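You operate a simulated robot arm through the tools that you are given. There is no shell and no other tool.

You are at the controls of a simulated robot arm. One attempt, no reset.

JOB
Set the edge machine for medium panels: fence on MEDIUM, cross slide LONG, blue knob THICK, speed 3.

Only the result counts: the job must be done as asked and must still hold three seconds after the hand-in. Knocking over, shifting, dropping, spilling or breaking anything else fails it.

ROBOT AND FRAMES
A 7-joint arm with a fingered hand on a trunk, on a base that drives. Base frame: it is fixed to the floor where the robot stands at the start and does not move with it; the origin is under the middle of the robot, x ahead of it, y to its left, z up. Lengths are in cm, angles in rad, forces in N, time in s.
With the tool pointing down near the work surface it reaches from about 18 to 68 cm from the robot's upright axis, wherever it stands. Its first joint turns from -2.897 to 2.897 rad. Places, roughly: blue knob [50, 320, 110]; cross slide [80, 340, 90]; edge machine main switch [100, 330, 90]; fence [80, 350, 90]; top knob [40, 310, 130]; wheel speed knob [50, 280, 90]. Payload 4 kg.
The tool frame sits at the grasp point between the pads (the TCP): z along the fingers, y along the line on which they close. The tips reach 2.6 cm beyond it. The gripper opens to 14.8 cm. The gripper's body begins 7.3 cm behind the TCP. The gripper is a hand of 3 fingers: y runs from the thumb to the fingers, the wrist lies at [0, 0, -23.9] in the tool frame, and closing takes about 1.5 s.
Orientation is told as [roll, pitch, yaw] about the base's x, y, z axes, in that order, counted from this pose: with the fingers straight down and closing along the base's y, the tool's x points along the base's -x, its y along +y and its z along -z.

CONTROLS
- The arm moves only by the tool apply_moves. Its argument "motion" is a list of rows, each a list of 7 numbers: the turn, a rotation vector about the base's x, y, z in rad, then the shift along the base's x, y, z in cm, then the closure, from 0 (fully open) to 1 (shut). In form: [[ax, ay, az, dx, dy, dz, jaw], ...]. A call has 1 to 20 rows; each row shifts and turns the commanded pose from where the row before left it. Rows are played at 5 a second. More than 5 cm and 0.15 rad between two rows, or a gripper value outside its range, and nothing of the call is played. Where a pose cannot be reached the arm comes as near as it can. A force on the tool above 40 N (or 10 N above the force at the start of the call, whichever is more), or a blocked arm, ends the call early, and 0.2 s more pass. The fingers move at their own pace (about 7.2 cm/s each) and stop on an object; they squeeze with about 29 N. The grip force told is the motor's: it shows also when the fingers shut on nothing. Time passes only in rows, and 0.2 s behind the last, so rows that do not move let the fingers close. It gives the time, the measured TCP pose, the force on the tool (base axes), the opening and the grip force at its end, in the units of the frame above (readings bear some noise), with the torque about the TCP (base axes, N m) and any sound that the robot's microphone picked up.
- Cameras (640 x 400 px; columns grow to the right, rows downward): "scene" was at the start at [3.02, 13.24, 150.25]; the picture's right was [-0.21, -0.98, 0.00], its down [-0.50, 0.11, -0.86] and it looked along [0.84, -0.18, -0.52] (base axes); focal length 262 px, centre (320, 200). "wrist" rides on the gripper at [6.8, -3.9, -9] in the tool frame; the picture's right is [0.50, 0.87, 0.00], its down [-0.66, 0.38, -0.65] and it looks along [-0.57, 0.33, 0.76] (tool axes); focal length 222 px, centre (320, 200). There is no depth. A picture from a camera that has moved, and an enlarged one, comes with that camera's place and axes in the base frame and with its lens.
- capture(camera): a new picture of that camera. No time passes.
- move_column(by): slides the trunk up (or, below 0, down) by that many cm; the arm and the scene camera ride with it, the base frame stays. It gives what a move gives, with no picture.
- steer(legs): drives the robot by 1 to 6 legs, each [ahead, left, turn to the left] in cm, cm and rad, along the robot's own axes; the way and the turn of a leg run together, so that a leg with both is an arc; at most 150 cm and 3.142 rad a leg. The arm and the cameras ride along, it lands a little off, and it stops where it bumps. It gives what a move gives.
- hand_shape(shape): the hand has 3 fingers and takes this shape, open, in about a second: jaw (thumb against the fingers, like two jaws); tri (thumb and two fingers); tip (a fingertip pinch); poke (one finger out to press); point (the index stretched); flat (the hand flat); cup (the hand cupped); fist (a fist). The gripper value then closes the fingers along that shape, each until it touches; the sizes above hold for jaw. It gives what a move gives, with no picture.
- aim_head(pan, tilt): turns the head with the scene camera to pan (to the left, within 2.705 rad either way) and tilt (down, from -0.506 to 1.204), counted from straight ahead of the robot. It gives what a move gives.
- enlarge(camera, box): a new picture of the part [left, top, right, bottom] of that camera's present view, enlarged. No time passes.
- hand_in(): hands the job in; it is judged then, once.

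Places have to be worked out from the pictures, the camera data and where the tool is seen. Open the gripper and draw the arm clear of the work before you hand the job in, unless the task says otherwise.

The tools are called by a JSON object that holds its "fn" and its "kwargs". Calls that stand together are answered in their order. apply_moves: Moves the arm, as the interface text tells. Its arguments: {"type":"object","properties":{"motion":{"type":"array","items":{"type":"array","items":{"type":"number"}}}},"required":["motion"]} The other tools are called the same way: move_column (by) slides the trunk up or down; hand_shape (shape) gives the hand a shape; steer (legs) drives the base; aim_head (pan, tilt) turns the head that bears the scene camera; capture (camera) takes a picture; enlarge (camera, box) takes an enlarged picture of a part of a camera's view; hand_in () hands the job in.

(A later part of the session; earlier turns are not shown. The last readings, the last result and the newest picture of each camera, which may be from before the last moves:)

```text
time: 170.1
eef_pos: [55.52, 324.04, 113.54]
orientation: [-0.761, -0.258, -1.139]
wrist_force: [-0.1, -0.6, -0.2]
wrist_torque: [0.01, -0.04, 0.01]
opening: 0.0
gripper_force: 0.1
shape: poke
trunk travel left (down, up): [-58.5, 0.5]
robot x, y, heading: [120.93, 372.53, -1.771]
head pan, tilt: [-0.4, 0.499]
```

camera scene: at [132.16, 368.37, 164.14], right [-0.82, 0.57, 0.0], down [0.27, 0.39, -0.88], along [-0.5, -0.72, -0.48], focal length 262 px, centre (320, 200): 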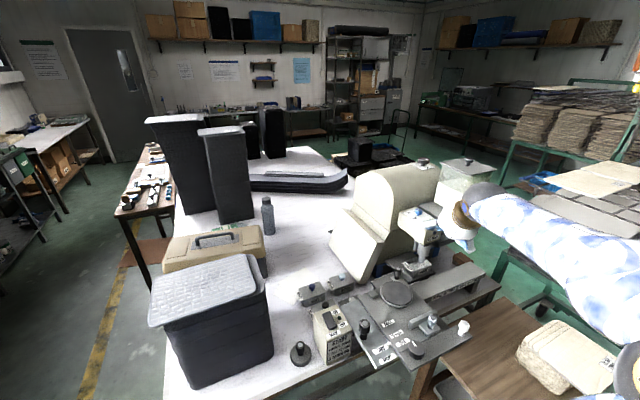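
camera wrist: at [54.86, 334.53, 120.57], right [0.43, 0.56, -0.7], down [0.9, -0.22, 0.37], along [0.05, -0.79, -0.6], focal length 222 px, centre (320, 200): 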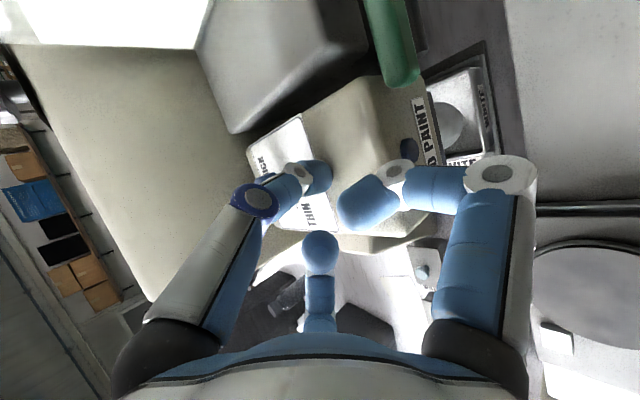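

{"fn": "apply_moves", "kwargs": {"motion": [[0, 0, 0, 0, -0.25, 0, 0], [0, 0, 0, 0, -0.25, 0, 0], [0, 0, 0, 0, 0, 0, 0]]}}

{"fn": "enlarge", "kwargs": {"camera": "wrist", "box": [260, 130, 360, 230]}}

```text
time: 170.9
eef_pos: [55.58, 323.54, 113.63]
orientation: [-0.762, -0.256, -1.139]
wrist_force: [0.5, -0.6, 0.6]
wrist_torque: [0.0, 0.01, 0.02]
opening: 0.01
gripper_force: 0.0
shape: poke
trunk travel left (down, up): [-58.5, 0.5]
robot x, y, heading: [121.0, 373.3, -1.769]
head pan, tilt: [-0.4, 0.499]
```

```text
4.00 times, centred on (310, 180) of wrist
camera zoom: at [54.79, 332.93, 120.89], right [0.43, 0.56, -0.7], down [0.9, -0.22, 0.37], along [0.05, -0.79, -0.6], focal length 888 px, centre (360, 280)
```

zoom: 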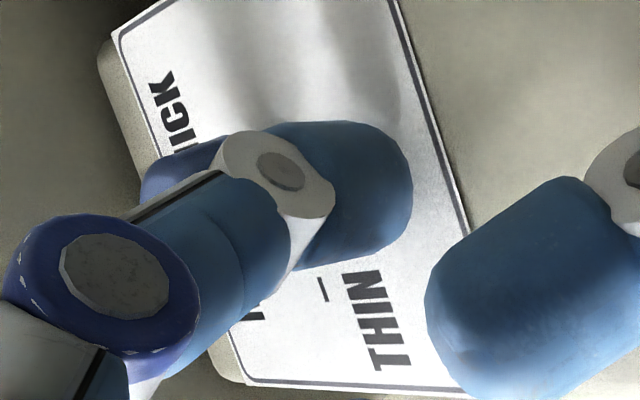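

Still no contact; the knob lies a bit further (left in this view). I continue.

{"fn": "apply_moves", "kwargs": {"motion": [[0, 0, 0, 0, -0.25, 0, 0], [0, 0, 0, 0, -0.25, 0, 0], [0, 0, 0, 0, 0, 0, 0]]}}

{"fn": "enlarge", "kwargs": {"camera": "wrist", "box": [260, 130, 360, 230]}}

```text
time: 171.7
eef_pos: [55.62, 323.11, 113.63]
orientation: [-0.76, -0.256, -1.139]
wrist_force: [0.5, 0.0, 0.0]
wrist_torque: [-0.03, 0.0, 0.02]
opening: 0.0
gripper_force: 0.1
shape: poke
trunk travel left (down, up): [-58.5, 0.5]
robot x, y, heading: [121.04, 373.38, -1.768]
head pan, tilt: [-0.4, 0.499]
```

```text
4.00 times, centred on (310, 180) of wrist
camera zoom: at [54.78, 332.42, 120.9], right [0.43, 0.56, -0.7], down [0.9, -0.22, 0.37], along [0.05, -0.79, -0.61], focal length 888 px, centre (360, 280)
```

zoom: 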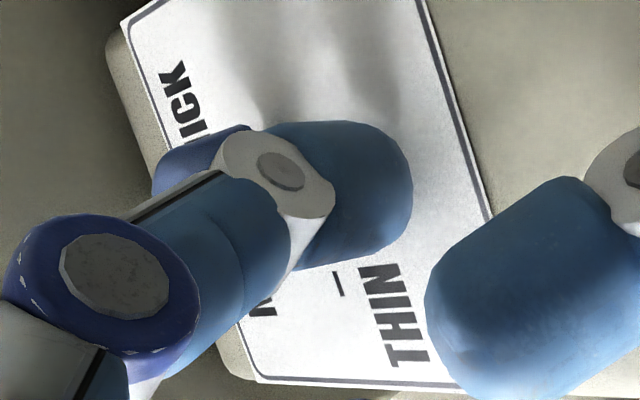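

Recomputing from the THIN tick, knob axis ≈(53.7,320.5) and the fingertip centre ≈(54.2,322.9), so contact is imminent. A few more steps.

{"fn": "apply_moves", "kwargs": {"motion": [[0, 0, 0, -0.04, -0.2, 0, 0], [0, 0, 0, -0.04, -0.2, 0, 0], [0, 0, 0, 0, 0, 0, 0]]}}

```text
time: 172.5
eef_pos: [55.41, 322.68, 113.67]
orientation: [-0.762, -0.257, -1.141]
wrist_force: [-0.1, -0.3, -0.6]
wrist_torque: [-0.02, -0.01, -0.02]
opening: 0.0
gripper_force: 0.0
shape: poke
trunk travel left (down, up): [-58.5, 0.5]
robot x, y, heading: [120.69, 372.74, -1.768]
head pan, tilt: [-0.4, 0.499]
```

{"fn": "apply_moves", "kwargs": {"motion": [[0, 0, 0, -0.04, -0.2, 0, 0], [0, 0, 0, -0.04, -0.2, 0, 0], [0, 0, 0, 0, 0, 0, 0]]}}

{"fn": "enlarge", "kwargs": {"camera": "wrist", "box": [260, 130, 360, 230]}}

```text
time: 173.3
eef_pos: [55.34, 322.5, 113.74]
orientation: [-0.763, -0.257, -1.142]
wrist_force: [2.5, 8.8, 0.6]
wrist_torque: [0.11, -0.02, -0.1]
opening: 0.0
gripper_force: 0.2
shape: poke
trunk travel left (down, up): [-58.5, 0.5]
robot x, y, heading: [121.04, 372.76, -1.775]
head pan, tilt: [-0.4, 0.499]
```

```text
4.00 times, centred on (310, 180) of wrist
camera zoom: at [54.61, 331.88, 120.92], right [0.43, 0.56, -0.7], down [0.9, -0.23, 0.37], along [0.05, -0.79, -0.6], focal length 888 px, centre (360, 280)
```

zoom: 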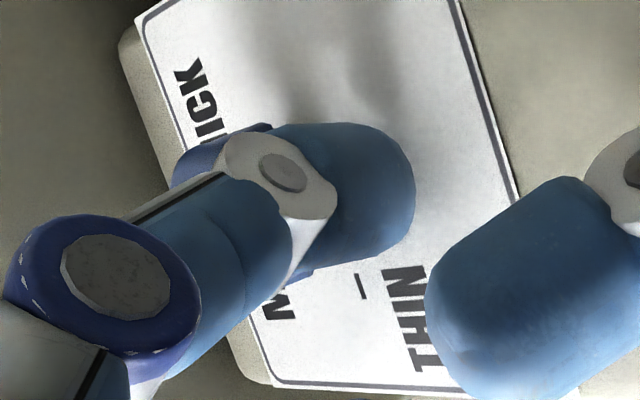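

Contact: 9 N along azimuth ≈74°, as expected. Now I roll the finger clockwise around the knob, keeping the inward press.

{"fn": "apply_moves", "kwargs": {"motion": [[0, 0, 0, 0.194, -0.054, 0, 0], [0, 0, 0, 0.186, -0.077, 0, 0], [0, 0, 0, 0.176, -0.099, 0, 0], [0, 0, 0, 0.162, -0.12, 0, 0], [0, 0, 0, 0, 0, 0, 0]]}}

{"fn": "enlarge", "kwargs": {"camera": "wrist", "box": [260, 130, 360, 230]}}

{"fn": "enlarge", "kwargs": {"camera": "scene", "box": [395, 190, 435, 230]}}

```text
time: 174.5
eef_pos: [56.19, 321.87, 113.64]
orientation: [-0.761, -0.257, -1.139]
wrist_force: [7.2, 2.8, 0.8]
wrist_torque: [0.0, -0.07, 0.07]
opening: 0.01
gripper_force: 0.0
shape: poke
trunk travel left (down, up): [-58.5, 0.5]
robot x, y, heading: [121.13, 372.55, -1.767]
head pan, tilt: [-0.4, 0.499]
```

```text
4.00 times, centred on (310, 180) of wrist
camera zoom: at [55.52, 331.21, 120.95], right [0.43, 0.56, -0.71], down [0.9, -0.22, 0.37], along [0.05, -0.8, -0.6], focal length 888 px, centre (360, 280)
```

zoom: 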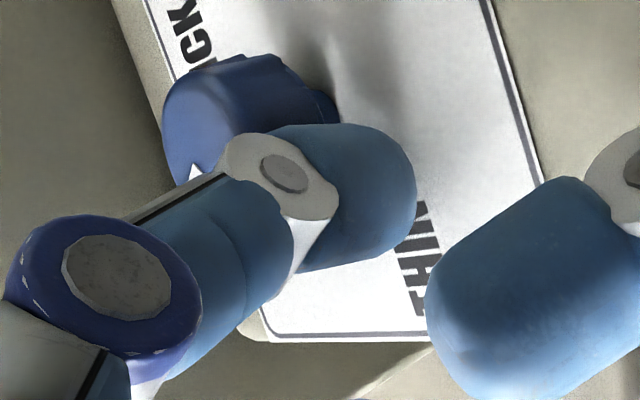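

```text
10.00 times, centred on (415, 210) of scene
camera zoom: at [132.25, 368.39, 164.13], right [-0.83, 0.56, 0.0], down [0.27, 0.39, -0.88], along [-0.5, -0.72, -0.48], focal length 2618 px, centre (-630, 100)
```

zoom: 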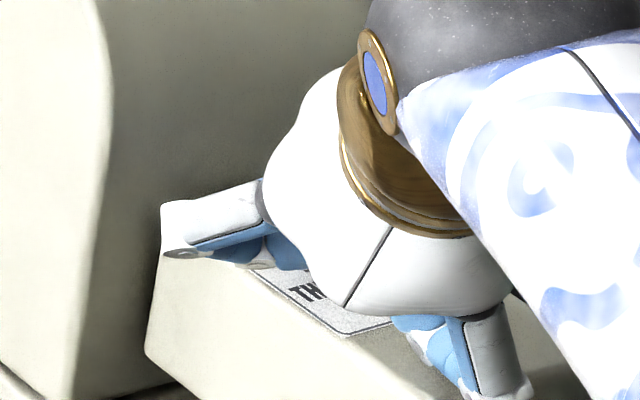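

The contact normal has already come around to ≈20° and the pointer has clearly turned. I back off and lift to see the knob.

{"fn": "apply_moves", "kwargs": {"motion": [[0, 0, 0, 1.2, 1.2, 0, 0], [0, 0, 0, 0.5, 0.5, 4, 0], [0, 0, 0, 1.5, 2, 4, 0], [0, 0, 0, 2.5, 2.5, 2, 0], [0, 0, 0, 3, 3, 0, 0], [0, 0, 0, 0, 0, 0, 0]]}}

{"fn": "enlarge", "kwargs": {"camera": "scene", "box": [395, 190, 435, 230]}}

{"fn": "capture", "kwargs": {"camera": "wrist"}}

```text
time: 175.9
eef_pos: [64.86, 331.16, 123.64]
orientation: [-0.76, -0.257, -1.139]
wrist_force: [0.4, 0.3, -0.1]
wrist_torque: [-0.02, 0.0, -0.04]
opening: 0.0
gripper_force: 0.0
shape: poke
trunk travel left (down, up): [-58.5, 0.5]
robot x, y, heading: [121.19, 373.02, -1.767]
head pan, tilt: [-0.4, 0.499]
```

```text
10.00 times, centred on (415, 210) of scene
camera zoom: at [132.11, 368.35, 164.14], right [-0.83, 0.56, 0.0], down [0.27, 0.4, -0.88], along [-0.5, -0.72, -0.48], focal length 2618 px, centre (-630, 100)
```

zoom: 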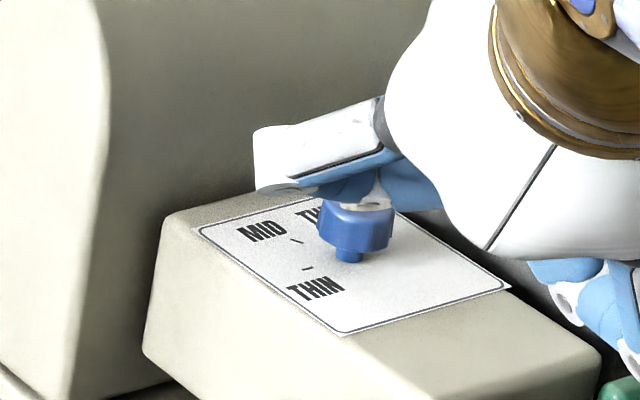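

```text
taken
camera wrist: at [64.13, 340.43, 130.9], right [0.43, 0.56, -0.7], down [0.9, -0.22, 0.37], along [0.05, -0.79, -0.6], focal length 222 px, centre (320, 200)
```

wrist: 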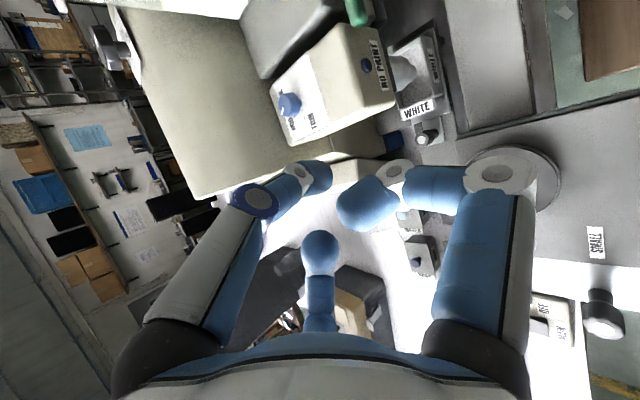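

{"fn": "enlarge", "kwargs": {"camera": "wrist", "box": [265, 75, 335, 145]}}

```text
5.71 times, centred on (300, 110) of wrist
camera zoom: at [64.13, 340.43, 130.9], right [0.43, 0.56, -0.7], down [0.9, -0.22, 0.37], along [0.05, -0.79, -0.6], focal length 1269 px, centre (434, 714)
```

zoom: 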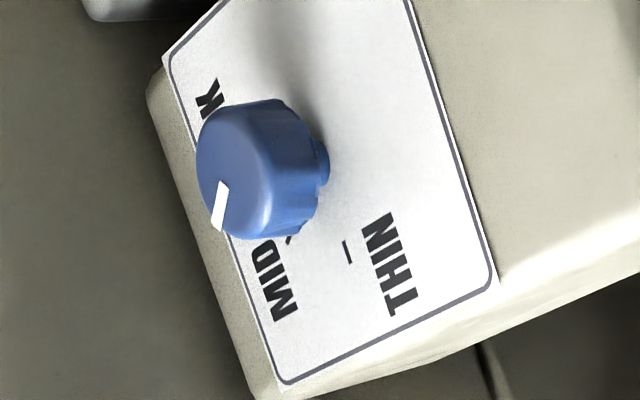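

The pointer is now on MID (≈−70°); another ~60° clockwise brings it to THICK. I repeat the same stroke: back above the north side, down, and in until contact.

{"fn": "apply_moves", "kwargs": {"motion": [[0, 0, 0, -3.12, -1.95, -0.55, 0], [0, 0, 0, -3.12, -1.95, -0.55, 0], [0, 0, 0, -3.12, -1.95, -0.55, 0], [0, 0, 0, 0, 0, -2.8, 0], [0, 0, 0, 0, 0, -2.8, 0], [0, 0, 0, 0, 0, -2.7, 0], [0, 0, 0, 0, -0.8, 0, 0], [0, 0, 0, 0, -0.8, 0, 0], [0, 0, 0, -0.1, -0.6, 0, 0], [0, 0, 0, 0, 0, 0, 0]]}}

{"fn": "apply_moves", "kwargs": {"motion": [[0, 0, 0, -0.02, -0.2, 0, 0], [0, 0, 0, -0.02, -0.2, 0, 0], [0, 0, 0, 0, 0, 0, 0]]}}

```text
time: 178.1
eef_pos: [55.15, 323.04, 113.77]
orientation: [-0.76, -0.256, -1.139]
wrist_force: [0.4, -0.2, 0.0]
wrist_torque: [-0.02, -0.01, -0.01]
opening: 0.0
gripper_force: 0.0
shape: poke
trunk travel left (down, up): [-58.5, 0.5]
robot x, y, heading: [121.18, 372.83, -1.77]
head pan, tilt: [-0.4, 0.499]
```

```text
time: 178.9
eef_pos: [55.16, 322.78, 113.72]
orientation: [-0.761, -0.256, -1.139]
wrist_force: [0.2, 0.3, 1.0]
wrist_torque: [0.03, 0.0, -0.01]
opening: 0.0
gripper_force: 0.0
shape: poke
trunk travel left (down, up): [-58.5, 0.5]
robot x, y, heading: [121.26, 372.99, -1.772]
head pan, tilt: [-0.4, 0.499]
```

{"fn": "apply_moves", "kwargs": {"motion": [[0, 0, 0, -0.02, -0.2, 0, 0], [0, 0, 0, -0.02, -0.2, 0, 0], [0, 0, 0, 0, 0, 0, 0]]}}

```text
time: 179.7
eef_pos: [55.06, 322.33, 113.82]
orientation: [-0.76, -0.257, -1.142]
wrist_force: [1.5, 10.1, -0.3]
wrist_torque: [0.16, -0.03, -0.11]
opening: 0.0
gripper_force: 0.0
shape: poke
trunk travel left (down, up): [-58.5, 0.5]
robot x, y, heading: [120.71, 373.1, -1.773]
head pan, tilt: [-0.4, 0.499]
```

Contact again (10 N). Repeat the rolling stroke, slightly longer.

{"fn": "apply_moves", "kwargs": {"motion": [[0, 0, 0, 0.2, -0.04, 0, 0], [0, 0, 0, 0.194, -0.06, 0, 0], [0, 0, 0, 0.186, -0.08, 0, 0], [0, 0, 0, 0.176, -0.1, 0, 0], [0, 0, 0, 0.162, -0.12, 0, 0], [0, 0, 0, 0, 0, 0, 0]]}}

{"fn": "enlarge", "kwargs": {"camera": "wrist", "box": [260, 110, 360, 210]}}

```text
time: 181.1
eef_pos: [56.21, 321.85, 113.92]
orientation: [-0.762, -0.259, -1.139]
wrist_force: [3.2, 0.1, -0.1]
wrist_torque: [0.0, -0.03, 0.06]
opening: 0.0
gripper_force: 0.0
shape: poke
trunk travel left (down, up): [-58.5, 0.5]
robot x, y, heading: [120.97, 373.03, -1.774]
head pan, tilt: [-0.4, 0.499]
```

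```text
4.00 times, centred on (310, 160) of wrist
camera zoom: at [55.54, 331.21, 121.02], right [0.43, 0.56, -0.71], down [0.9, -0.22, 0.37], along [0.05, -0.8, -0.6], focal length 888 px, centre (360, 360)
```

zoom: 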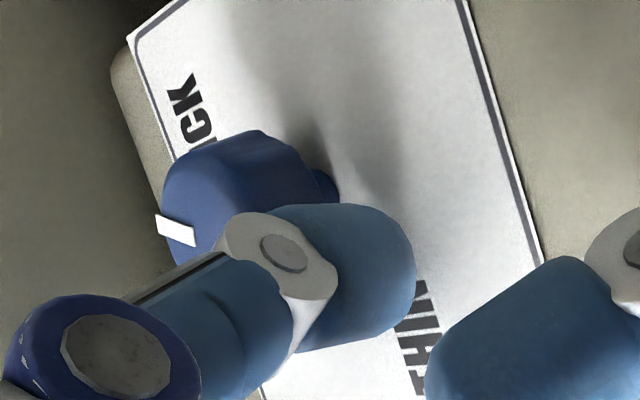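

The pointer now reads about −127°, close to THICK. I back off to inspect.

{"fn": "apply_moves", "kwargs": {"motion": [[0, 0, 0, 1.2, 1.2, 0, 0], [0, 0, 0, 0.5, 0.5, 4, 0], [0, 0, 0, 1.5, 2, 4, 0], [0, 0, 0, 2.5, 2.5, 2, 0], [0, 0, 0, 3, 3, 0, 0], [0, 0, 0, 0, 0, 0, 0]]}}

{"fn": "enlarge", "kwargs": {"camera": "wrist", "box": [265, 75, 335, 145]}}

{"fn": "enlarge", "kwargs": {"camera": "scene", "box": [400, 195, 430, 225]}}

```text
time: 182.5
eef_pos: [64.78, 331.1, 123.84]
orientation: [-0.761, -0.256, -1.14]
wrist_force: [0.4, 0.6, -0.2]
wrist_torque: [0.02, 0.02, 0.01]
opening: 0.0
gripper_force: 0.0
shape: poke
trunk travel left (down, up): [-58.5, 0.5]
robot x, y, heading: [120.91, 372.94, -1.775]
head pan, tilt: [-0.4, 0.499]
```

```text
5.71 times, centred on (300, 110) of wrist
camera zoom: at [64.17, 340.42, 131.03], right [0.43, 0.56, -0.7], down [0.9, -0.22, 0.37], along [0.05, -0.79, -0.61], focal length 1269 px, centre (434, 714)
```

zoom: 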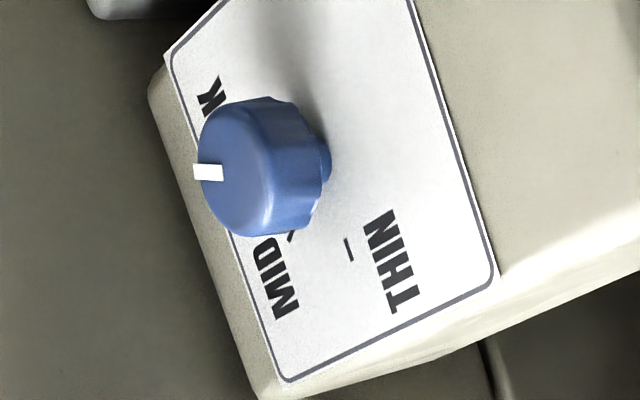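

```text
13.33 times, centred on (415, 210) of scene
camera zoom: at [132.1, 368.35, 164.14], right [-0.83, 0.56, 0.0], down [0.27, 0.4, -0.88], along [-0.5, -0.72, -0.48], focal length 3490 px, centre (-947, 67)
```

zoom: 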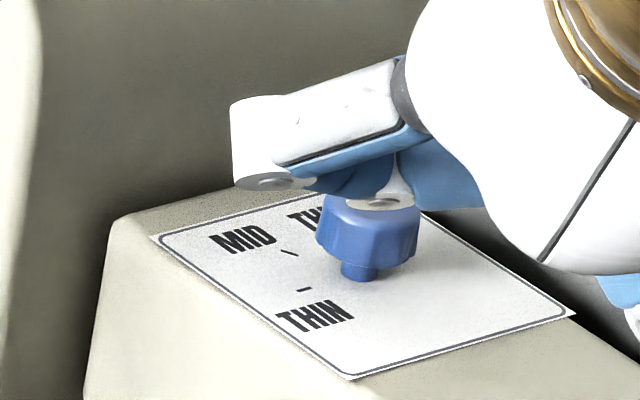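

The pointer now stands at −124°, symmetric with the THIN (−14°) and MID (−68°) ticks: that is THICK. I withdraw the arm, untilting it, back to the robot's left.

{"fn": "apply_moves", "kwargs": {"motion": [[0, 0, 0, 3.5, 3.5, 0.6, 0], [0, 0, 0, 3.5, 3.5, 0.6, 0], [0, 0, 0, 4.9, 0.9, 0, 0], [0, 0, 0, 4.9, 0.9, 0, 0], [0.0808, -0.1031, 0, 4.9, 0.7, 0, 0], [0.0808, -0.1031, 0, 4.9, 0.7, 0, 0], [0.0808, -0.1031, 0, 4.9, 0.7, 0, 0], [0.0808, -0.1031, 0, 4.9, 0.7, 0, 0], [0.0808, -0.1031, 0, 4.9, 0.7, 0, 0], [0.0808, -0.1031, 0, 4.9, 0.7, 0, 0], [0, 0, 0.133, 4.9, 0.3, 0, 0], [0, 0, 0.133, 4.9, 0.3, 0, 0], [0, 0, 0.133, 4.9, 0.3, 0, 0], [0, 0, 0.133, 4.9, 0.3, 0, 0], [0, 0, 0, 0, 0, 0, 0]]}}

{"fn": "capture", "kwargs": {"camera": "scene"}}

{"fn": "enlarge", "kwargs": {"camera": "scene", "box": [400, 195, 430, 225]}}

{"fn": "enlarge", "kwargs": {"camera": "scene", "box": [310, 230, 480, 370]}}

```text
time: 185.7
eef_pos: [130.82, 345.29, 124.93]
orientation: [-0.001, -0.023, -0.718]
wrist_force: [0.4, 0.2, -0.1]
wrist_torque: [-0.03, 0.01, -0.03]
opening: 0.02
gripper_force: 0.2
shape: poke
trunk travel left (down, up): [-58.5, 0.5]
robot x, y, heading: [121.12, 372.93, -1.773]
head pan, tilt: [-0.4, 0.499]
```

```text
taken
camera scene: at [132.13, 368.36, 164.14], right [-0.83, 0.56, 0.0], down [0.27, 0.4, -0.88], along [-0.5, -0.72, -0.48], focal length 262 px, centre (320, 200)
```

scene: 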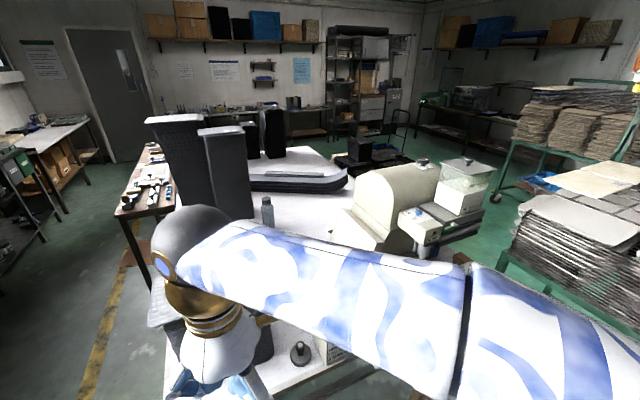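

```text
13.33 times, centred on (415, 210) of scene
camera zoom: at [132.13, 368.36, 164.14], right [-0.83, 0.56, 0.0], down [0.27, 0.4, -0.88], along [-0.5, -0.72, -0.48], focal length 3490 px, centre (-947, 67)
```

zoom: 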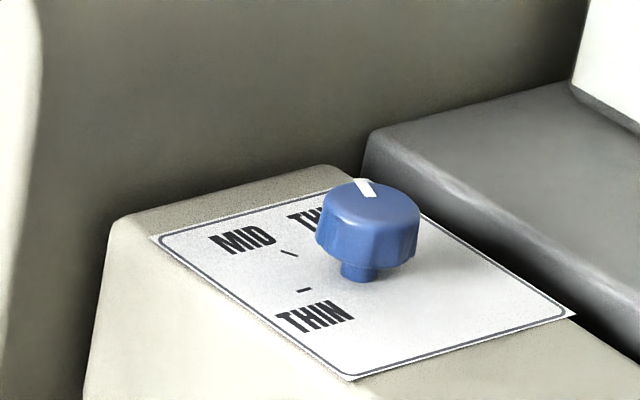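

```text
2.86 times, centred on (395, 300) of scene
camera zoom: at [132.13, 368.36, 164.14], right [-0.83, 0.56, 0.0], down [0.27, 0.4, -0.88], along [-0.5, -0.72, -0.48], focal length 748 px, centre (106, -86)
```

zoom: 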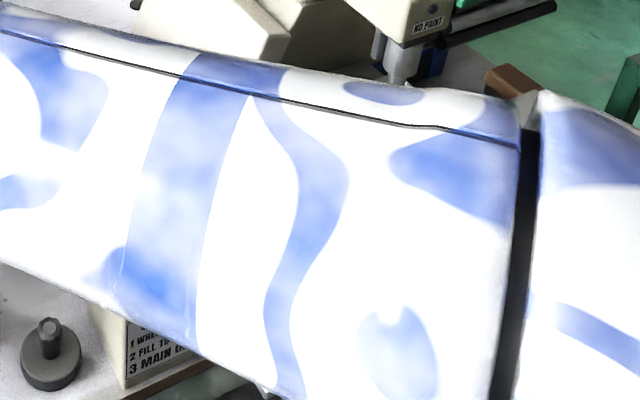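

The scene view confirms the mark pointing to THICK, consistent with the tick spacing. Next is the speed knob on the front face, reachable from the table's left side; I back away from here.

{"fn": "steer", "kwargs": {"legs": [[-68, -6, 0]]}}

{"fn": "apply_moves", "kwargs": {"motion": [[0, 0, -0.14, -1.5, -2, 0, 0], [0, 0, -0.14, -1.5, -2, 0, 0], [0, 0, -0.14, -1.5, -2, 0, 0], [0, 0, -0.14, -1.5, -2, 0, 0], [0, 0, -0.14, -1.5, -2, 0, 0], [0, 0, -0.14, -1, -1.5, 0, 0], [0, 0, -0.14, 0, 0, 0, 0], [0, 0, 0, 0, 0, 0, 0]]}}

{"fn": "capture", "kwargs": {"camera": "scene"}}

```text
time: 189.4
eef_pos: [138.32, 413.4, 124.85]
orientation: [-0.001, -0.02, -0.721]
wrist_force: [-0.9, 0.2, 0.1]
wrist_torque: [-0.01, 0.01, 0.01]
opening: 0.0
gripper_force: 0.0
shape: poke
trunk travel left (down, up): [-58.5, 0.5]
robot x, y, heading: [128.9, 441.21, -1.776]
head pan, tilt: [-0.4, 0.499]
```

```text
time: 191.2
eef_pos: [129.92, 401.87, 124.91]
orientation: [-0.002, -0.019, -1.704]
wrist_force: [-0.9, 0.2, 0.9]
wrist_torque: [0.01, -0.02, 0.03]
opening: 0.0
gripper_force: 0.0
shape: poke
trunk travel left (down, up): [-58.5, 0.5]
robot x, y, heading: [128.68, 441.19, -1.772]
head pan, tilt: [-0.4, 0.499]
```

```text
taken
camera scene: at [139.92, 436.47, 164.14], right [-0.82, 0.57, 0.0], down [0.27, 0.39, -0.88], along [-0.5, -0.72, -0.48], focal length 262 px, centre (320, 200)
```

scene: 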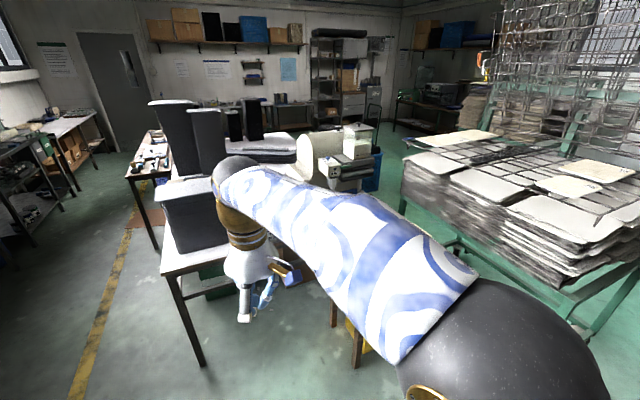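

Arm is stowed. I turn to heading 0 and retrace the path around the cart.

{"fn": "steer", "kwargs": {"legs": [[0, 0, 1.772], [-48.5, 31.5, 0], [-20, 13, 0]]}}

```text
time: 200.2
eef_pos: [97.24, 493.59, 125.04]
orientation: [-0.001, -0.021, 0.091]
wrist_force: [-0.3, 0.0, 0.2]
wrist_torque: [-0.01, 0.0, -0.01]
opening: 0.01
gripper_force: 0.1
shape: poke
trunk travel left (down, up): [-58.5, 0.5]
robot x, y, heading: [59.01, 484.06, 0.019]
head pan, tilt: [-0.4, 0.499]
```

Position is as expected; continue west past the cart's far side.

{"fn": "steer", "kwargs": {"legs": [[0, 0, -0.019], [-74, 10, 0], [-111, -2, 0]]}}

```text
time: 209.9
eef_pos: [-87.55, 500.44, 124.89]
orientation: [-0.003, -0.02, 0.087]
wrist_force: [-0.1, -0.3, 0.1]
wrist_torque: [0.01, -0.01, -0.03]
opening: 0.0
gripper_force: 0.2
shape: poke
trunk travel left (down, up): [-58.5, 0.5]
robot x, y, heading: [-125.24, 490.8, 0.011]
head pan, tilt: [-0.4, 0.499]
```

Now south down the corridor and then toward the table's left side.

{"fn": "steer", "kwargs": {"legs": [[-1, -100, -0.011], [0, -100, 0], [70, -22, 0]]}}

{"fn": "aim_head", "kwargs": {"pan": 0.0, "tilt": 0.5}}

{"fn": "capture", "kwargs": {"camera": "scene"}}

```text
time: 223.5
eef_pos: [-16.16, 277.05, 124.92]
orientation: [-0.004, -0.019, 0.079]
wrist_force: [0.6, 0.5, 0.6]
wrist_torque: [0.0, 0.02, 0.0]
opening: 0.0
gripper_force: 0.1
shape: poke
trunk travel left (down, up): [-58.5, 0.5]
robot x, y, heading: [-54.26, 267.9, 0.007]
head pan, tilt: [-0.4, 0.499]
```

```text
time: 224.4
eef_pos: [-16.13, 277.07, 124.79]
orientation: [-0.003, -0.021, 0.078]
wrist_force: [0.0, 0.3, -0.9]
wrist_torque: [0.02, 0.01, -0.01]
opening: 0.01
gripper_force: 0.1
shape: poke
trunk travel left (down, up): [-58.5, 0.5]
robot x, y, heading: [-54.2, 267.78, 0.009]
head pan, tilt: [0.0, 0.499]
```

```text
taken
camera scene: at [-51.14, 283.09, 164.14], right [0.0, -1.0, 0.0], down [-0.48, 0.0, -0.88], along [0.88, 0.0, -0.48], focal length 262 px, centre (320, 200)
```

scene: 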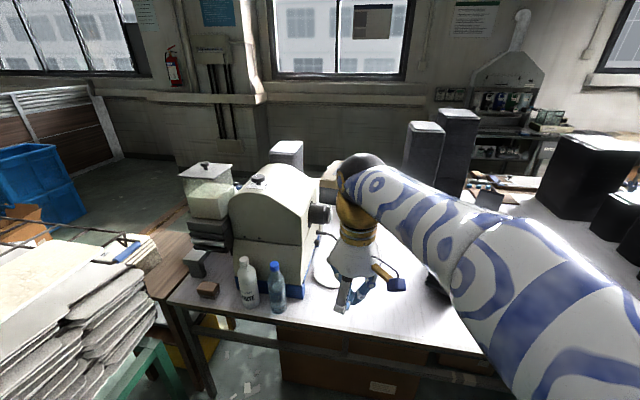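

From here the front face is edge-on, so I'll use the wrist camera from the south-west. I move in to about (−28,272), slightly turned to the table.

{"fn": "steer", "kwargs": {"legs": [[0, 0, -0.18], [24.5, 8.4, 0]]}}

{"fn": "capture", "kwargs": {"camera": "scene"}}

{"fn": "capture", "kwargs": {"camera": "wrist"}}

```text
time: 227.0
eef_pos: [10.33, 274.17, 124.88]
orientation: [-0.002, -0.019, -0.101]
wrist_force: [0.4, -0.4, 0.1]
wrist_torque: [-0.02, 0.03, -0.03]
opening: 0.0
gripper_force: 0.0
shape: poke
trunk travel left (down, up): [-58.5, 0.5]
robot x, y, heading: [-28.56, 271.95, -0.171]
head pan, tilt: [0.0, 0.499]
```

```text
taken
camera scene: at [-22.92, 286.38, 164.13], right [-0.17, -0.98, 0.0], down [-0.47, 0.08, -0.88], along [0.86, -0.15, -0.48], focal length 262 px, centre (320, 200)
```

scene: 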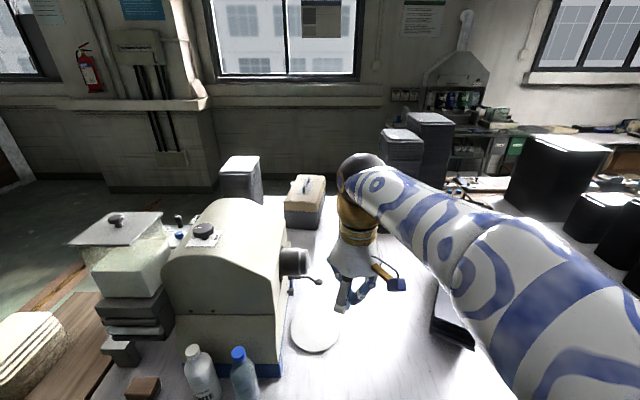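

```text
taken
camera wrist: at [3.03, 270.85, 133.77], right [-0.41, 0.91, -0.01], down [0.68, 0.31, 0.67], along [0.61, 0.27, -0.75], focal length 222 px, centre (320, 200)
```

wrist: 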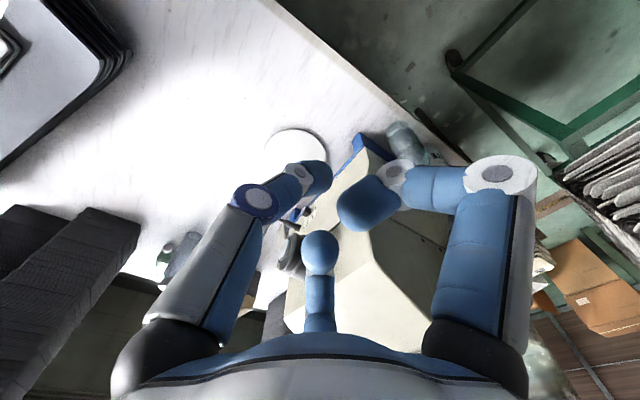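

I bring the hand down south-west of the machine's front, yawed and tilted so the wrist camera faces the front panel.

{"fn": "apply_moves", "kwargs": {"motion": [[0, 0, 0.137, 1.97, -1.3, -1.6, 0], [0, 0, 0.137, 1.97, -1.3, -1.6, 0], [0, 0, 0.137, 1.97, -1.3, -1.6, 0], [0, 0, 0.137, 1.97, -1.3, -1.6, 0], [0, 0, 0.137, 1.97, -1.3, -1.6, 0], [0, 0, 0.137, 1.97, -1.3, -1.6, 0], [0.0924, -0.105, 0, 1.97, -1, -2, 0], [0.0924, -0.105, 0, 1.97, -1, -2, 0], [0.0924, -0.105, 0, 1.97, -1, -2, 0], [0.0924, -0.105, 0, 1.97, -1, -2, 0], [0.0924, -0.105, 0, 1.97, -1, -2, 0], [0, 0, 0, 0, 0, 0, 0]]}}

{"fn": "capture", "kwargs": {"camera": "wrist"}}

{"fn": "capture", "kwargs": {"camera": "scene"}}

```text
time: 229.6
eef_pos: [31.93, 261.23, 105.26]
orientation: [-0.001, -0.72, 0.72]
wrist_force: [0.0, -0.2, 0.0]
wrist_torque: [0.0, -0.01, 0.0]
opening: 0.01
gripper_force: 0.0
shape: poke
trunk travel left (down, up): [-58.5, 0.5]
robot x, y, heading: [-28.69, 272.26, -0.175]
head pan, tilt: [0.0, 0.499]
```

```text
taken
camera wrist: at [26.15, 250.92, 107.67], right [-0.85, 0.4, -0.33], down [-0.2, 0.33, 0.92], along [0.48, 0.85, -0.2], focal length 222 px, centre (320, 200)
```

wrist: 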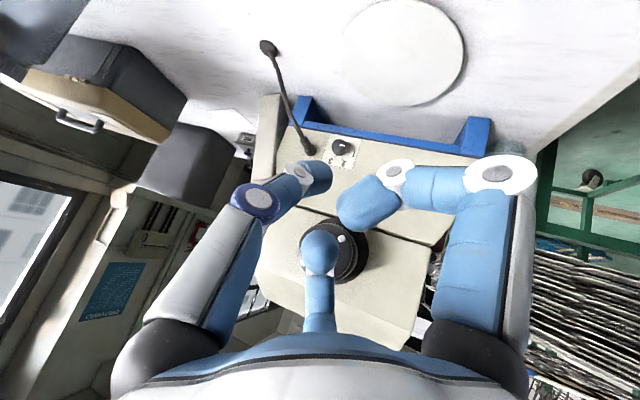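

```text
taken
camera scene: at [-23.01, 286.35, 164.14], right [-0.17, -0.98, 0.0], down [-0.47, 0.08, -0.88], along [0.86, -0.15, -0.48], focal length 262 px, centre (320, 200)
```

scene: 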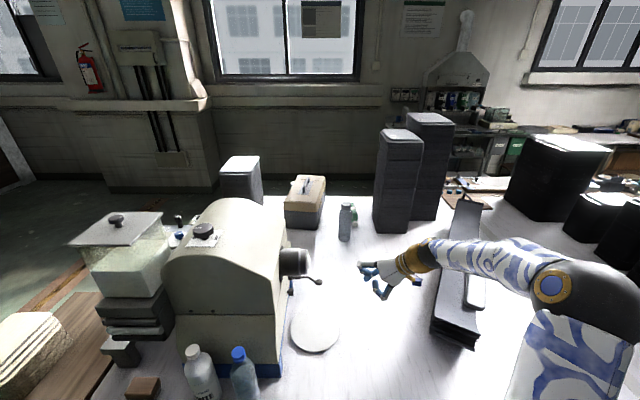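

The front panel is in view (upside down): the small speed knob with its scale near (340,150). Enlarge.

{"fn": "enlarge", "kwargs": {"camera": "wrist", "box": [310, 120, 370, 180]}}

{"fn": "enlarge", "kwargs": {"camera": "scene", "box": [160, 200, 360, 390]}}

```text
6.67 times, centred on (340, 150) of wrist
camera zoom: at [26.15, 250.92, 107.67], right [-0.85, 0.4, -0.33], down [-0.2, 0.33, 0.92], along [0.48, 0.85, -0.2], focal length 1481 px, centre (187, 533)
```

zoom: 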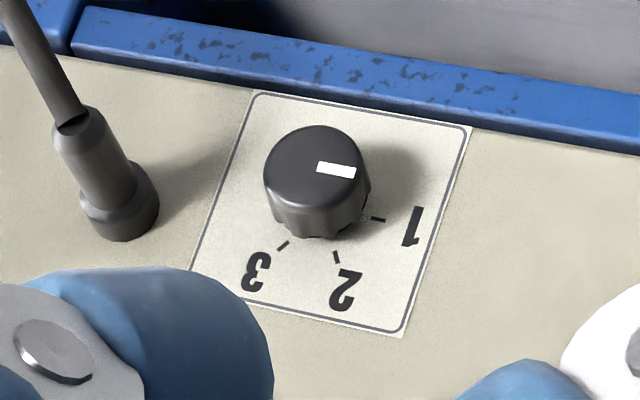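

```text
2.11 times, centred on (260, 295) of scene
camera zoom: at [-23.01, 286.35, 164.14], right [-0.17, -0.98, 0.0], down [-0.47, 0.08, -0.88], along [0.86, -0.15, -0.48], focal length 551 px, centre (446, 0)
```

zoom: 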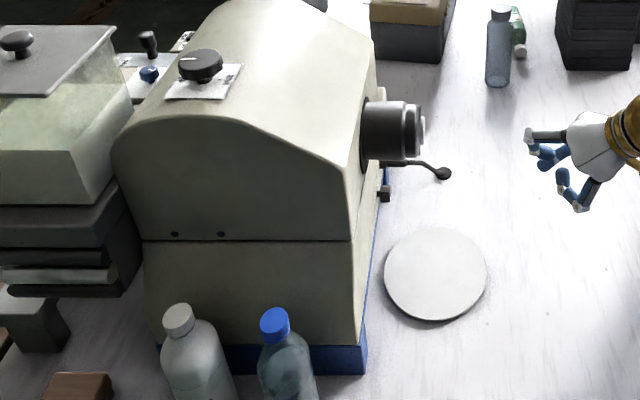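

The speed knob points to 1; the 1-2-3 ticks are ≈56° apart, so it needs ≈113° clockwise (front view). Knob is at ≈(45.6,285,88.7), table z≈77. I turn the hand so the poke finger points north into the panel and stage it west-south of the knob.

{"fn": "apply_moves", "kwargs": {"motion": [[0.0531, -0.126, -0.0109, 0.6, 1.2, -3.18, 0], [0.0531, -0.126, -0.0109, 0.6, 1.2, -3.18, 0], [0.0531, -0.126, -0.0109, 0.6, 1.2, -3.18, 0], [0.0531, -0.126, -0.0109, 0.6, 1.2, -3.18, 0], [0.0531, -0.126, -0.0109, 0.6, 1.2, -3.18, 0], [0, 0, 0, 1.5, 3.0, 0, 0], [0, 0, 0, 0, 0, 0, 0]]}}

{"fn": "capture", "kwargs": {"camera": "wrist"}}

{"fn": "enlarge", "kwargs": {"camera": "scene", "box": [240, 220, 400, 360]}}

```text
time: 231.2
eef_pos: [36.47, 270.39, 89.35]
orientation: [-0.781, -1.311, 1.361]
wrist_force: [-0.2, -0.3, 0.0]
wrist_torque: [0.04, 0.0, 0.02]
opening: 0.02
gripper_force: 0.1
shape: poke
trunk travel left (down, up): [-58.5, 0.5]
robot x, y, heading: [-28.92, 272.16, -0.173]
head pan, tilt: [0.0, 0.499]
```

```text
taken
camera wrist: at [30.71, 260.59, 85.19], right [-0.51, 0.58, -0.64], down [-0.72, 0.13, 0.68], along [0.48, 0.81, 0.35], focal length 222 px, centre (320, 200)
```

wrist: 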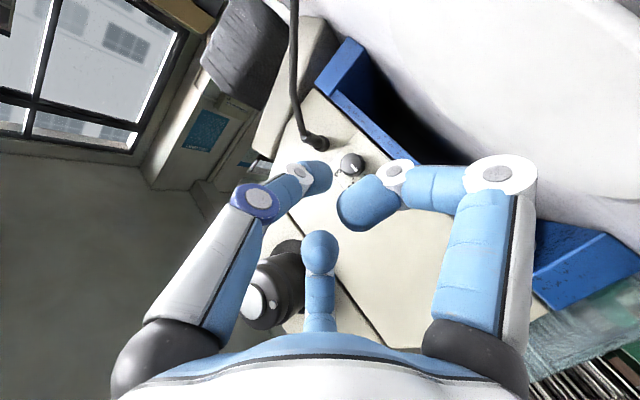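

```text
2.86 times, centred on (320, 290) of scene
camera zoom: at [-22.99, 286.36, 164.14], right [-0.17, -0.98, 0.0], down [-0.47, 0.08, -0.88], along [0.86, -0.15, -0.48], focal length 748 px, centre (320, -57)
```

zoom: 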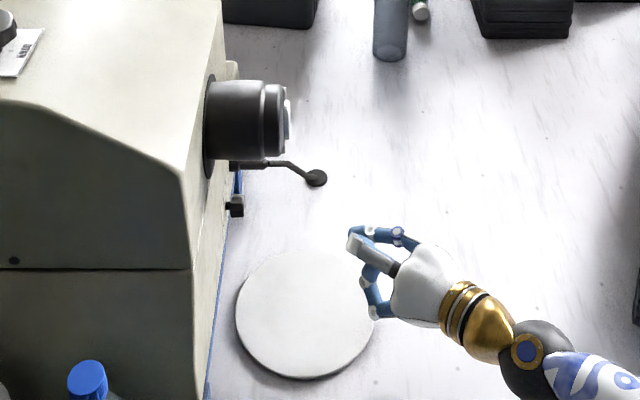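

Both cameras see the knob well; triangulation gives (45.8,285.2,88.8). Move closer to the staging point.

{"fn": "apply_moves", "kwargs": {"motion": [[0, 0, 0, 1.3, 4.0, 0, 0], [0, 0, 0, 1.3, 4.0, 0, 0], [0, 0, 0, 0, 0, 0, 0]]}}

{"fn": "capture", "kwargs": {"camera": "wrist"}}

{"fn": "enlarge", "kwargs": {"camera": "scene", "box": [270, 240, 350, 320]}}

```text
time: 232.0
eef_pos: [39.01, 278.37, 89.38]
orientation: [-0.781, -1.308, 1.364]
wrist_force: [0.2, 0.5, 0.2]
wrist_torque: [-0.03, 0.02, -0.02]
opening: 0.0
gripper_force: 0.1
shape: poke
trunk travel left (down, up): [-58.5, 0.5]
robot x, y, heading: [-28.77, 272.34, -0.177]
head pan, tilt: [0.0, 0.499]
```

```text
taken
camera wrist: at [33.33, 268.54, 85.28], right [-0.51, 0.58, -0.64], down [-0.72, 0.13, 0.68], along [0.48, 0.81, 0.35], focal length 222 px, centre (320, 200)
```

wrist: 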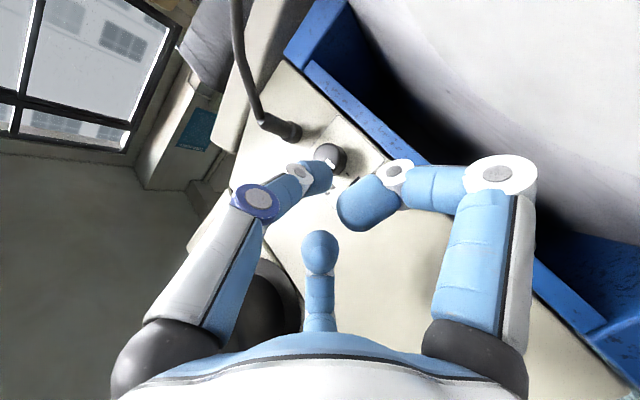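

```text
5.00 times, centred on (310, 280) of scene
camera zoom: at [-22.99, 286.36, 164.14], right [-0.17, -0.98, 0.0], down [-0.47, 0.08, -0.88], along [0.86, -0.15, -0.48], focal length 1309 px, centre (370, -200)
```

zoom: 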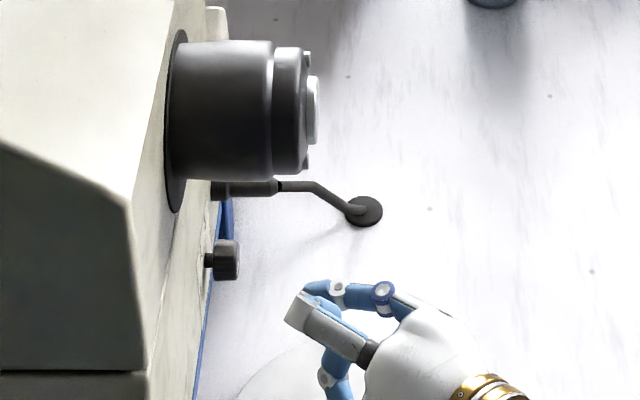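

The scene camera shows knob, dial and hand clearly. I advance the fingertip north alongside the knob's west side and slightly below its centre.

{"fn": "apply_moves", "kwargs": {"motion": [[0, 0, 0, 0.2, 1.7, -1.1, 0], [0, 0, 0, 0.3, 1.7, 0, 0], [0, 0, 0, 0.3, 1.4, 0, 0], [0, 0, 0, 0, 0, 0, 0]]}}

{"fn": "capture", "kwargs": {"camera": "wrist"}}

{"fn": "enlarge", "kwargs": {"camera": "scene", "box": [270, 240, 350, 320]}}

{"fn": "enlarge", "kwargs": {"camera": "wrist", "box": [270, 110, 370, 210]}}

```text
time: 233.0
eef_pos: [39.91, 283.03, 88.29]
orientation: [-0.781, -1.307, 1.362]
wrist_force: [-1.0, -0.4, -0.7]
wrist_torque: [-0.02, 0.02, 0.0]
opening: 0.0
gripper_force: 0.0
shape: poke
trunk travel left (down, up): [-58.5, 0.5]
robot x, y, heading: [-29.21, 271.9, -0.169]
head pan, tilt: [0.0, 0.499]
```

```text
taken
camera wrist: at [34.17, 273.32, 84.1], right [-0.51, 0.58, -0.64], down [-0.72, 0.13, 0.68], along [0.48, 0.81, 0.35], focal length 222 px, centre (320, 200)
```

wrist: 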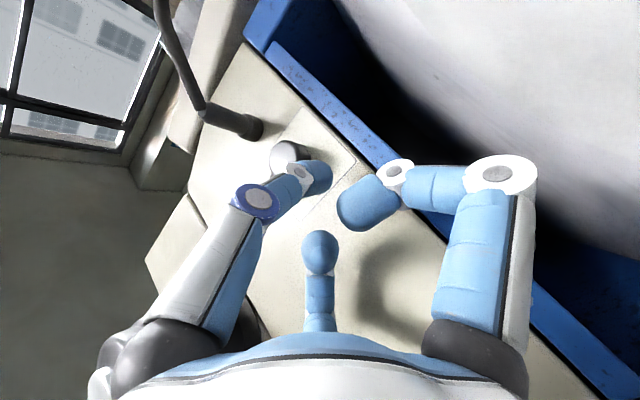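

```text
5.00 times, centred on (310, 280) of scene
camera zoom: at [-22.99, 286.36, 164.14], right [-0.17, -0.98, 0.0], down [-0.47, 0.08, -0.88], along [0.86, -0.15, -0.48], focal length 1309 px, centre (370, -200)
```

zoom: 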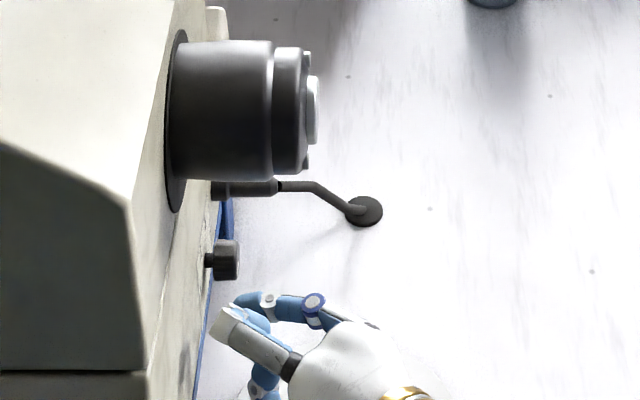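

```text
4.00 times, centred on (320, 160) of wrist
camera zoom: at [34.17, 273.32, 84.1], right [-0.51, 0.58, -0.64], down [-0.72, 0.13, 0.68], along [0.48, 0.81, 0.35], focal length 888 px, centre (320, 360)
```

zoom: 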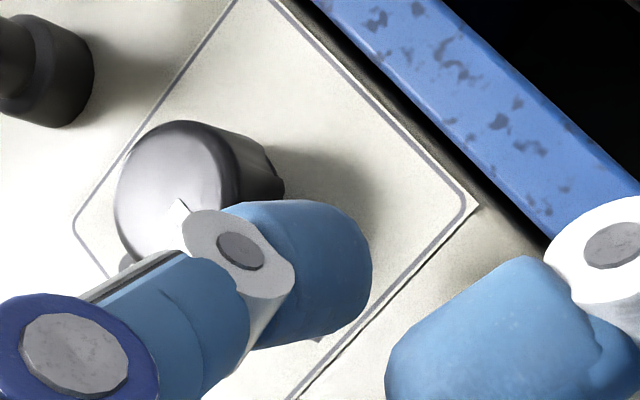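

The finger is beside the knob at the right depth. Now move east until it touches the knob's west side.

{"fn": "apply_moves", "kwargs": {"motion": [[0, 0, 0, 0.4, -0.08, 0, 0], [0, 0, 0, 0.4, -0.08, 0, 0], [0, 0, 0, 0.2, -0.04, 0, 0], [0, 0, 0, 0, 0, 0, 0]]}}

{"fn": "enlarge", "kwargs": {"camera": "wrist", "box": [270, 110, 370, 210]}}

{"fn": "enlarge", "kwargs": {"camera": "scene", "box": [270, 240, 350, 320]}}

```text
time: 234.0
eef_pos: [40.83, 283.0, 88.26]
orientation: [-0.78, -1.309, 1.361]
wrist_force: [-0.1, -0.1, 1.0]
wrist_torque: [-0.01, -0.02, 0.02]
opening: 0.04
gripper_force: 0.1
shape: poke
trunk travel left (down, up): [-58.5, 0.5]
robot x, y, heading: [-28.82, 271.71, -0.173]
head pan, tilt: [0.0, 0.499]
```

```text
4.00 times, centred on (320, 160) of wrist
camera zoom: at [35.12, 273.13, 84.12], right [-0.51, 0.58, -0.64], down [-0.72, 0.13, 0.68], along [0.48, 0.81, 0.35], focal length 888 px, centre (320, 360)
```

zoom: 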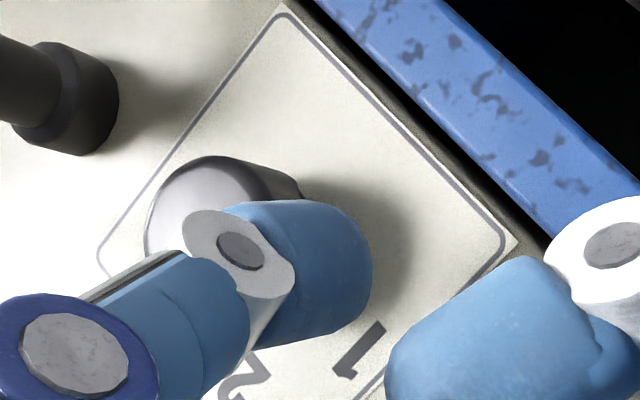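

```text
5.00 times, centred on (310, 280) of scene
camera zoom: at [-22.99, 286.36, 164.14], right [-0.17, -0.98, 0.0], down [-0.47, 0.08, -0.88], along [0.86, -0.15, -0.48], focal length 1309 px, centre (370, -200)
```

zoom: 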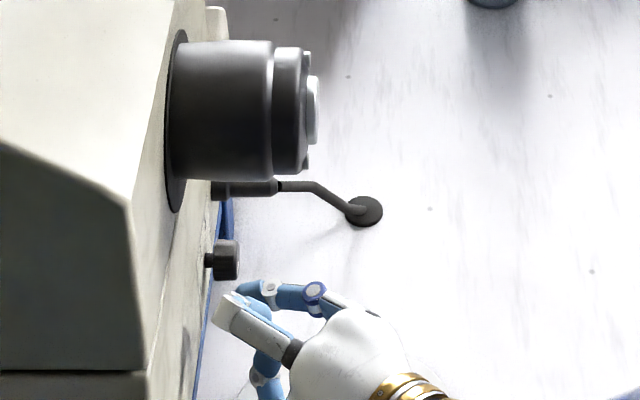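

Close now; continue with small steps to contact.

{"fn": "apply_moves", "kwargs": {"motion": [[0, 0, 0, 0.25, -0.05, 0, 0], [0, 0, 0, 0.25, -0.05, 0, 0], [0, 0, 0, 0, 0, 0, 0]]}}

```text
time: 234.8
eef_pos: [41.34, 282.8, 88.14]
orientation: [-0.779, -1.308, 1.363]
wrist_force: [0.5, 0.6, -0.7]
wrist_torque: [-0.02, 0.02, 0.01]
opening: 0.0
gripper_force: 0.1
shape: poke
trunk travel left (down, up): [-58.5, 0.5]
robot x, y, heading: [-28.96, 272.28, -0.175]
head pan, tilt: [0.0, 0.499]
```

{"fn": "apply_moves", "kwargs": {"motion": [[0, 0, 0, 0.25, -0.05, 0, 0], [0, 0, 0, 0.2, -0.04, 0, 0], [0, 0, 0, 0, 0, 0, 0]]}}

{"fn": "enlarge", "kwargs": {"camera": "wrist", "box": [270, 110, 370, 210]}}

{"fn": "enlarge", "kwargs": {"camera": "scene", "box": [280, 250, 330, 300]}}

```text
time: 235.6
eef_pos: [41.83, 282.68, 88.38]
orientation: [-0.778, -1.308, 1.361]
wrist_force: [0.8, 0.5, 0.7]
wrist_torque: [0.0, -0.02, 0.0]
opening: 0.0
gripper_force: 0.1
shape: poke
trunk travel left (down, up): [-58.5, 0.5]
robot x, y, heading: [-28.9, 271.94, -0.175]
head pan, tilt: [0.0, 0.499]
```

```text
4.00 times, centred on (320, 160) of wrist
camera zoom: at [36.08, 272.95, 84.14], right [-0.51, 0.58, -0.64], down [-0.72, 0.13, 0.68], along [0.48, 0.81, 0.35], focal length 888 px, centre (320, 360)
```

zoom: 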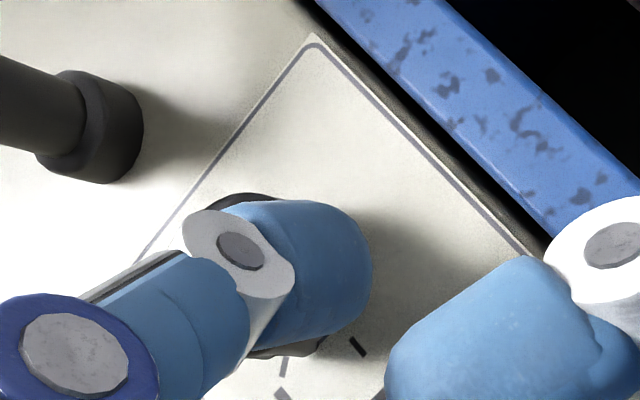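

```text
8.00 times, centred on (305, 275) of scene
camera zoom: at [-22.99, 286.36, 164.14], right [-0.17, -0.98, 0.0], down [-0.47, 0.08, -0.88], along [0.86, -0.15, -0.48], focal length 2094 px, centre (440, -400)
```

zoom: 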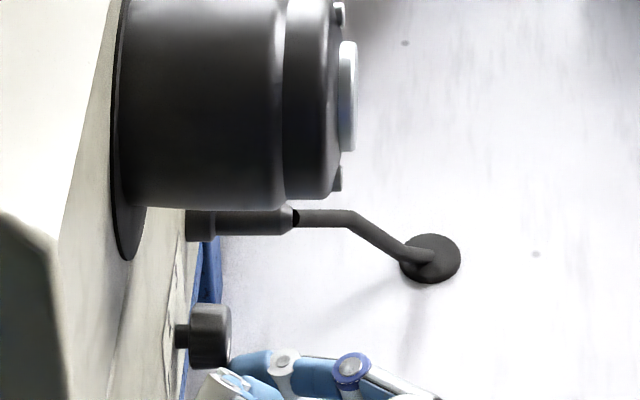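

The fingertip is still just in front of the knob, and a folded knuckle is close to the panel. I back off and re-orient (level the finger, yaw 10°) so the fingertip leads more, then come in deeper.

{"fn": "apply_moves", "kwargs": {"motion": [[0, 0, 0, -1.5, -1.5, 0, 0], [0, 0, 0, -1.5, -1.5, 0, 0], [0.1285, -0.026, 0, 0, 0, 0, 0], [0.1285, -0.026, 0, 0, 0, 0, 0], [0, 0, 0.1, 0, 0, 0, 0], [0, 0, 0.1, 0, 0, 0, 0], [0, 0, 0, 0, 0, 0, 0]]}}

{"fn": "capture", "kwargs": {"camera": "wrist"}}

{"fn": "enlarge", "kwargs": {"camera": "scene", "box": [270, 240, 350, 320]}}

```text
time: 237.2
eef_pos: [38.88, 279.77, 88.26]
orientation: [0.647, -1.569, 0.139]
wrist_force: [0.0, -0.2, -0.1]
wrist_torque: [0.01, 0.02, 0.03]
opening: 0.0
gripper_force: 0.1
shape: poke
trunk travel left (down, up): [-58.5, 0.5]
robot x, y, heading: [-29.2, 272.53, -0.172]
head pan, tilt: [0.0, 0.499]
```

```text
taken
camera wrist: at [35.14, 270.48, 81.53], right [-0.61, 0.61, -0.5], down [-0.73, -0.19, 0.66], along [0.31, 0.77, 0.57], focal length 222 px, centre (320, 200)
```

wrist: 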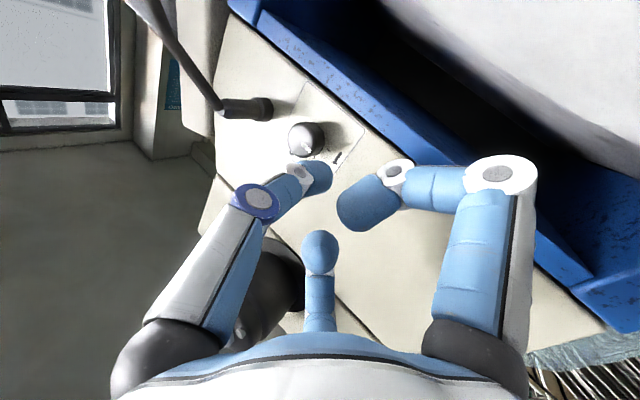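

```text
5.00 times, centred on (310, 280) of scene
camera zoom: at [-22.99, 286.35, 164.14], right [-0.17, -0.98, 0.0], down [-0.47, 0.08, -0.88], along [0.86, -0.15, -0.48], focal length 1309 px, centre (370, -200)
```

zoom: 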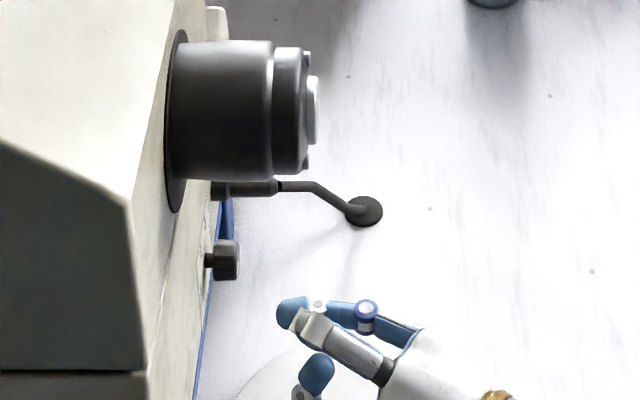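

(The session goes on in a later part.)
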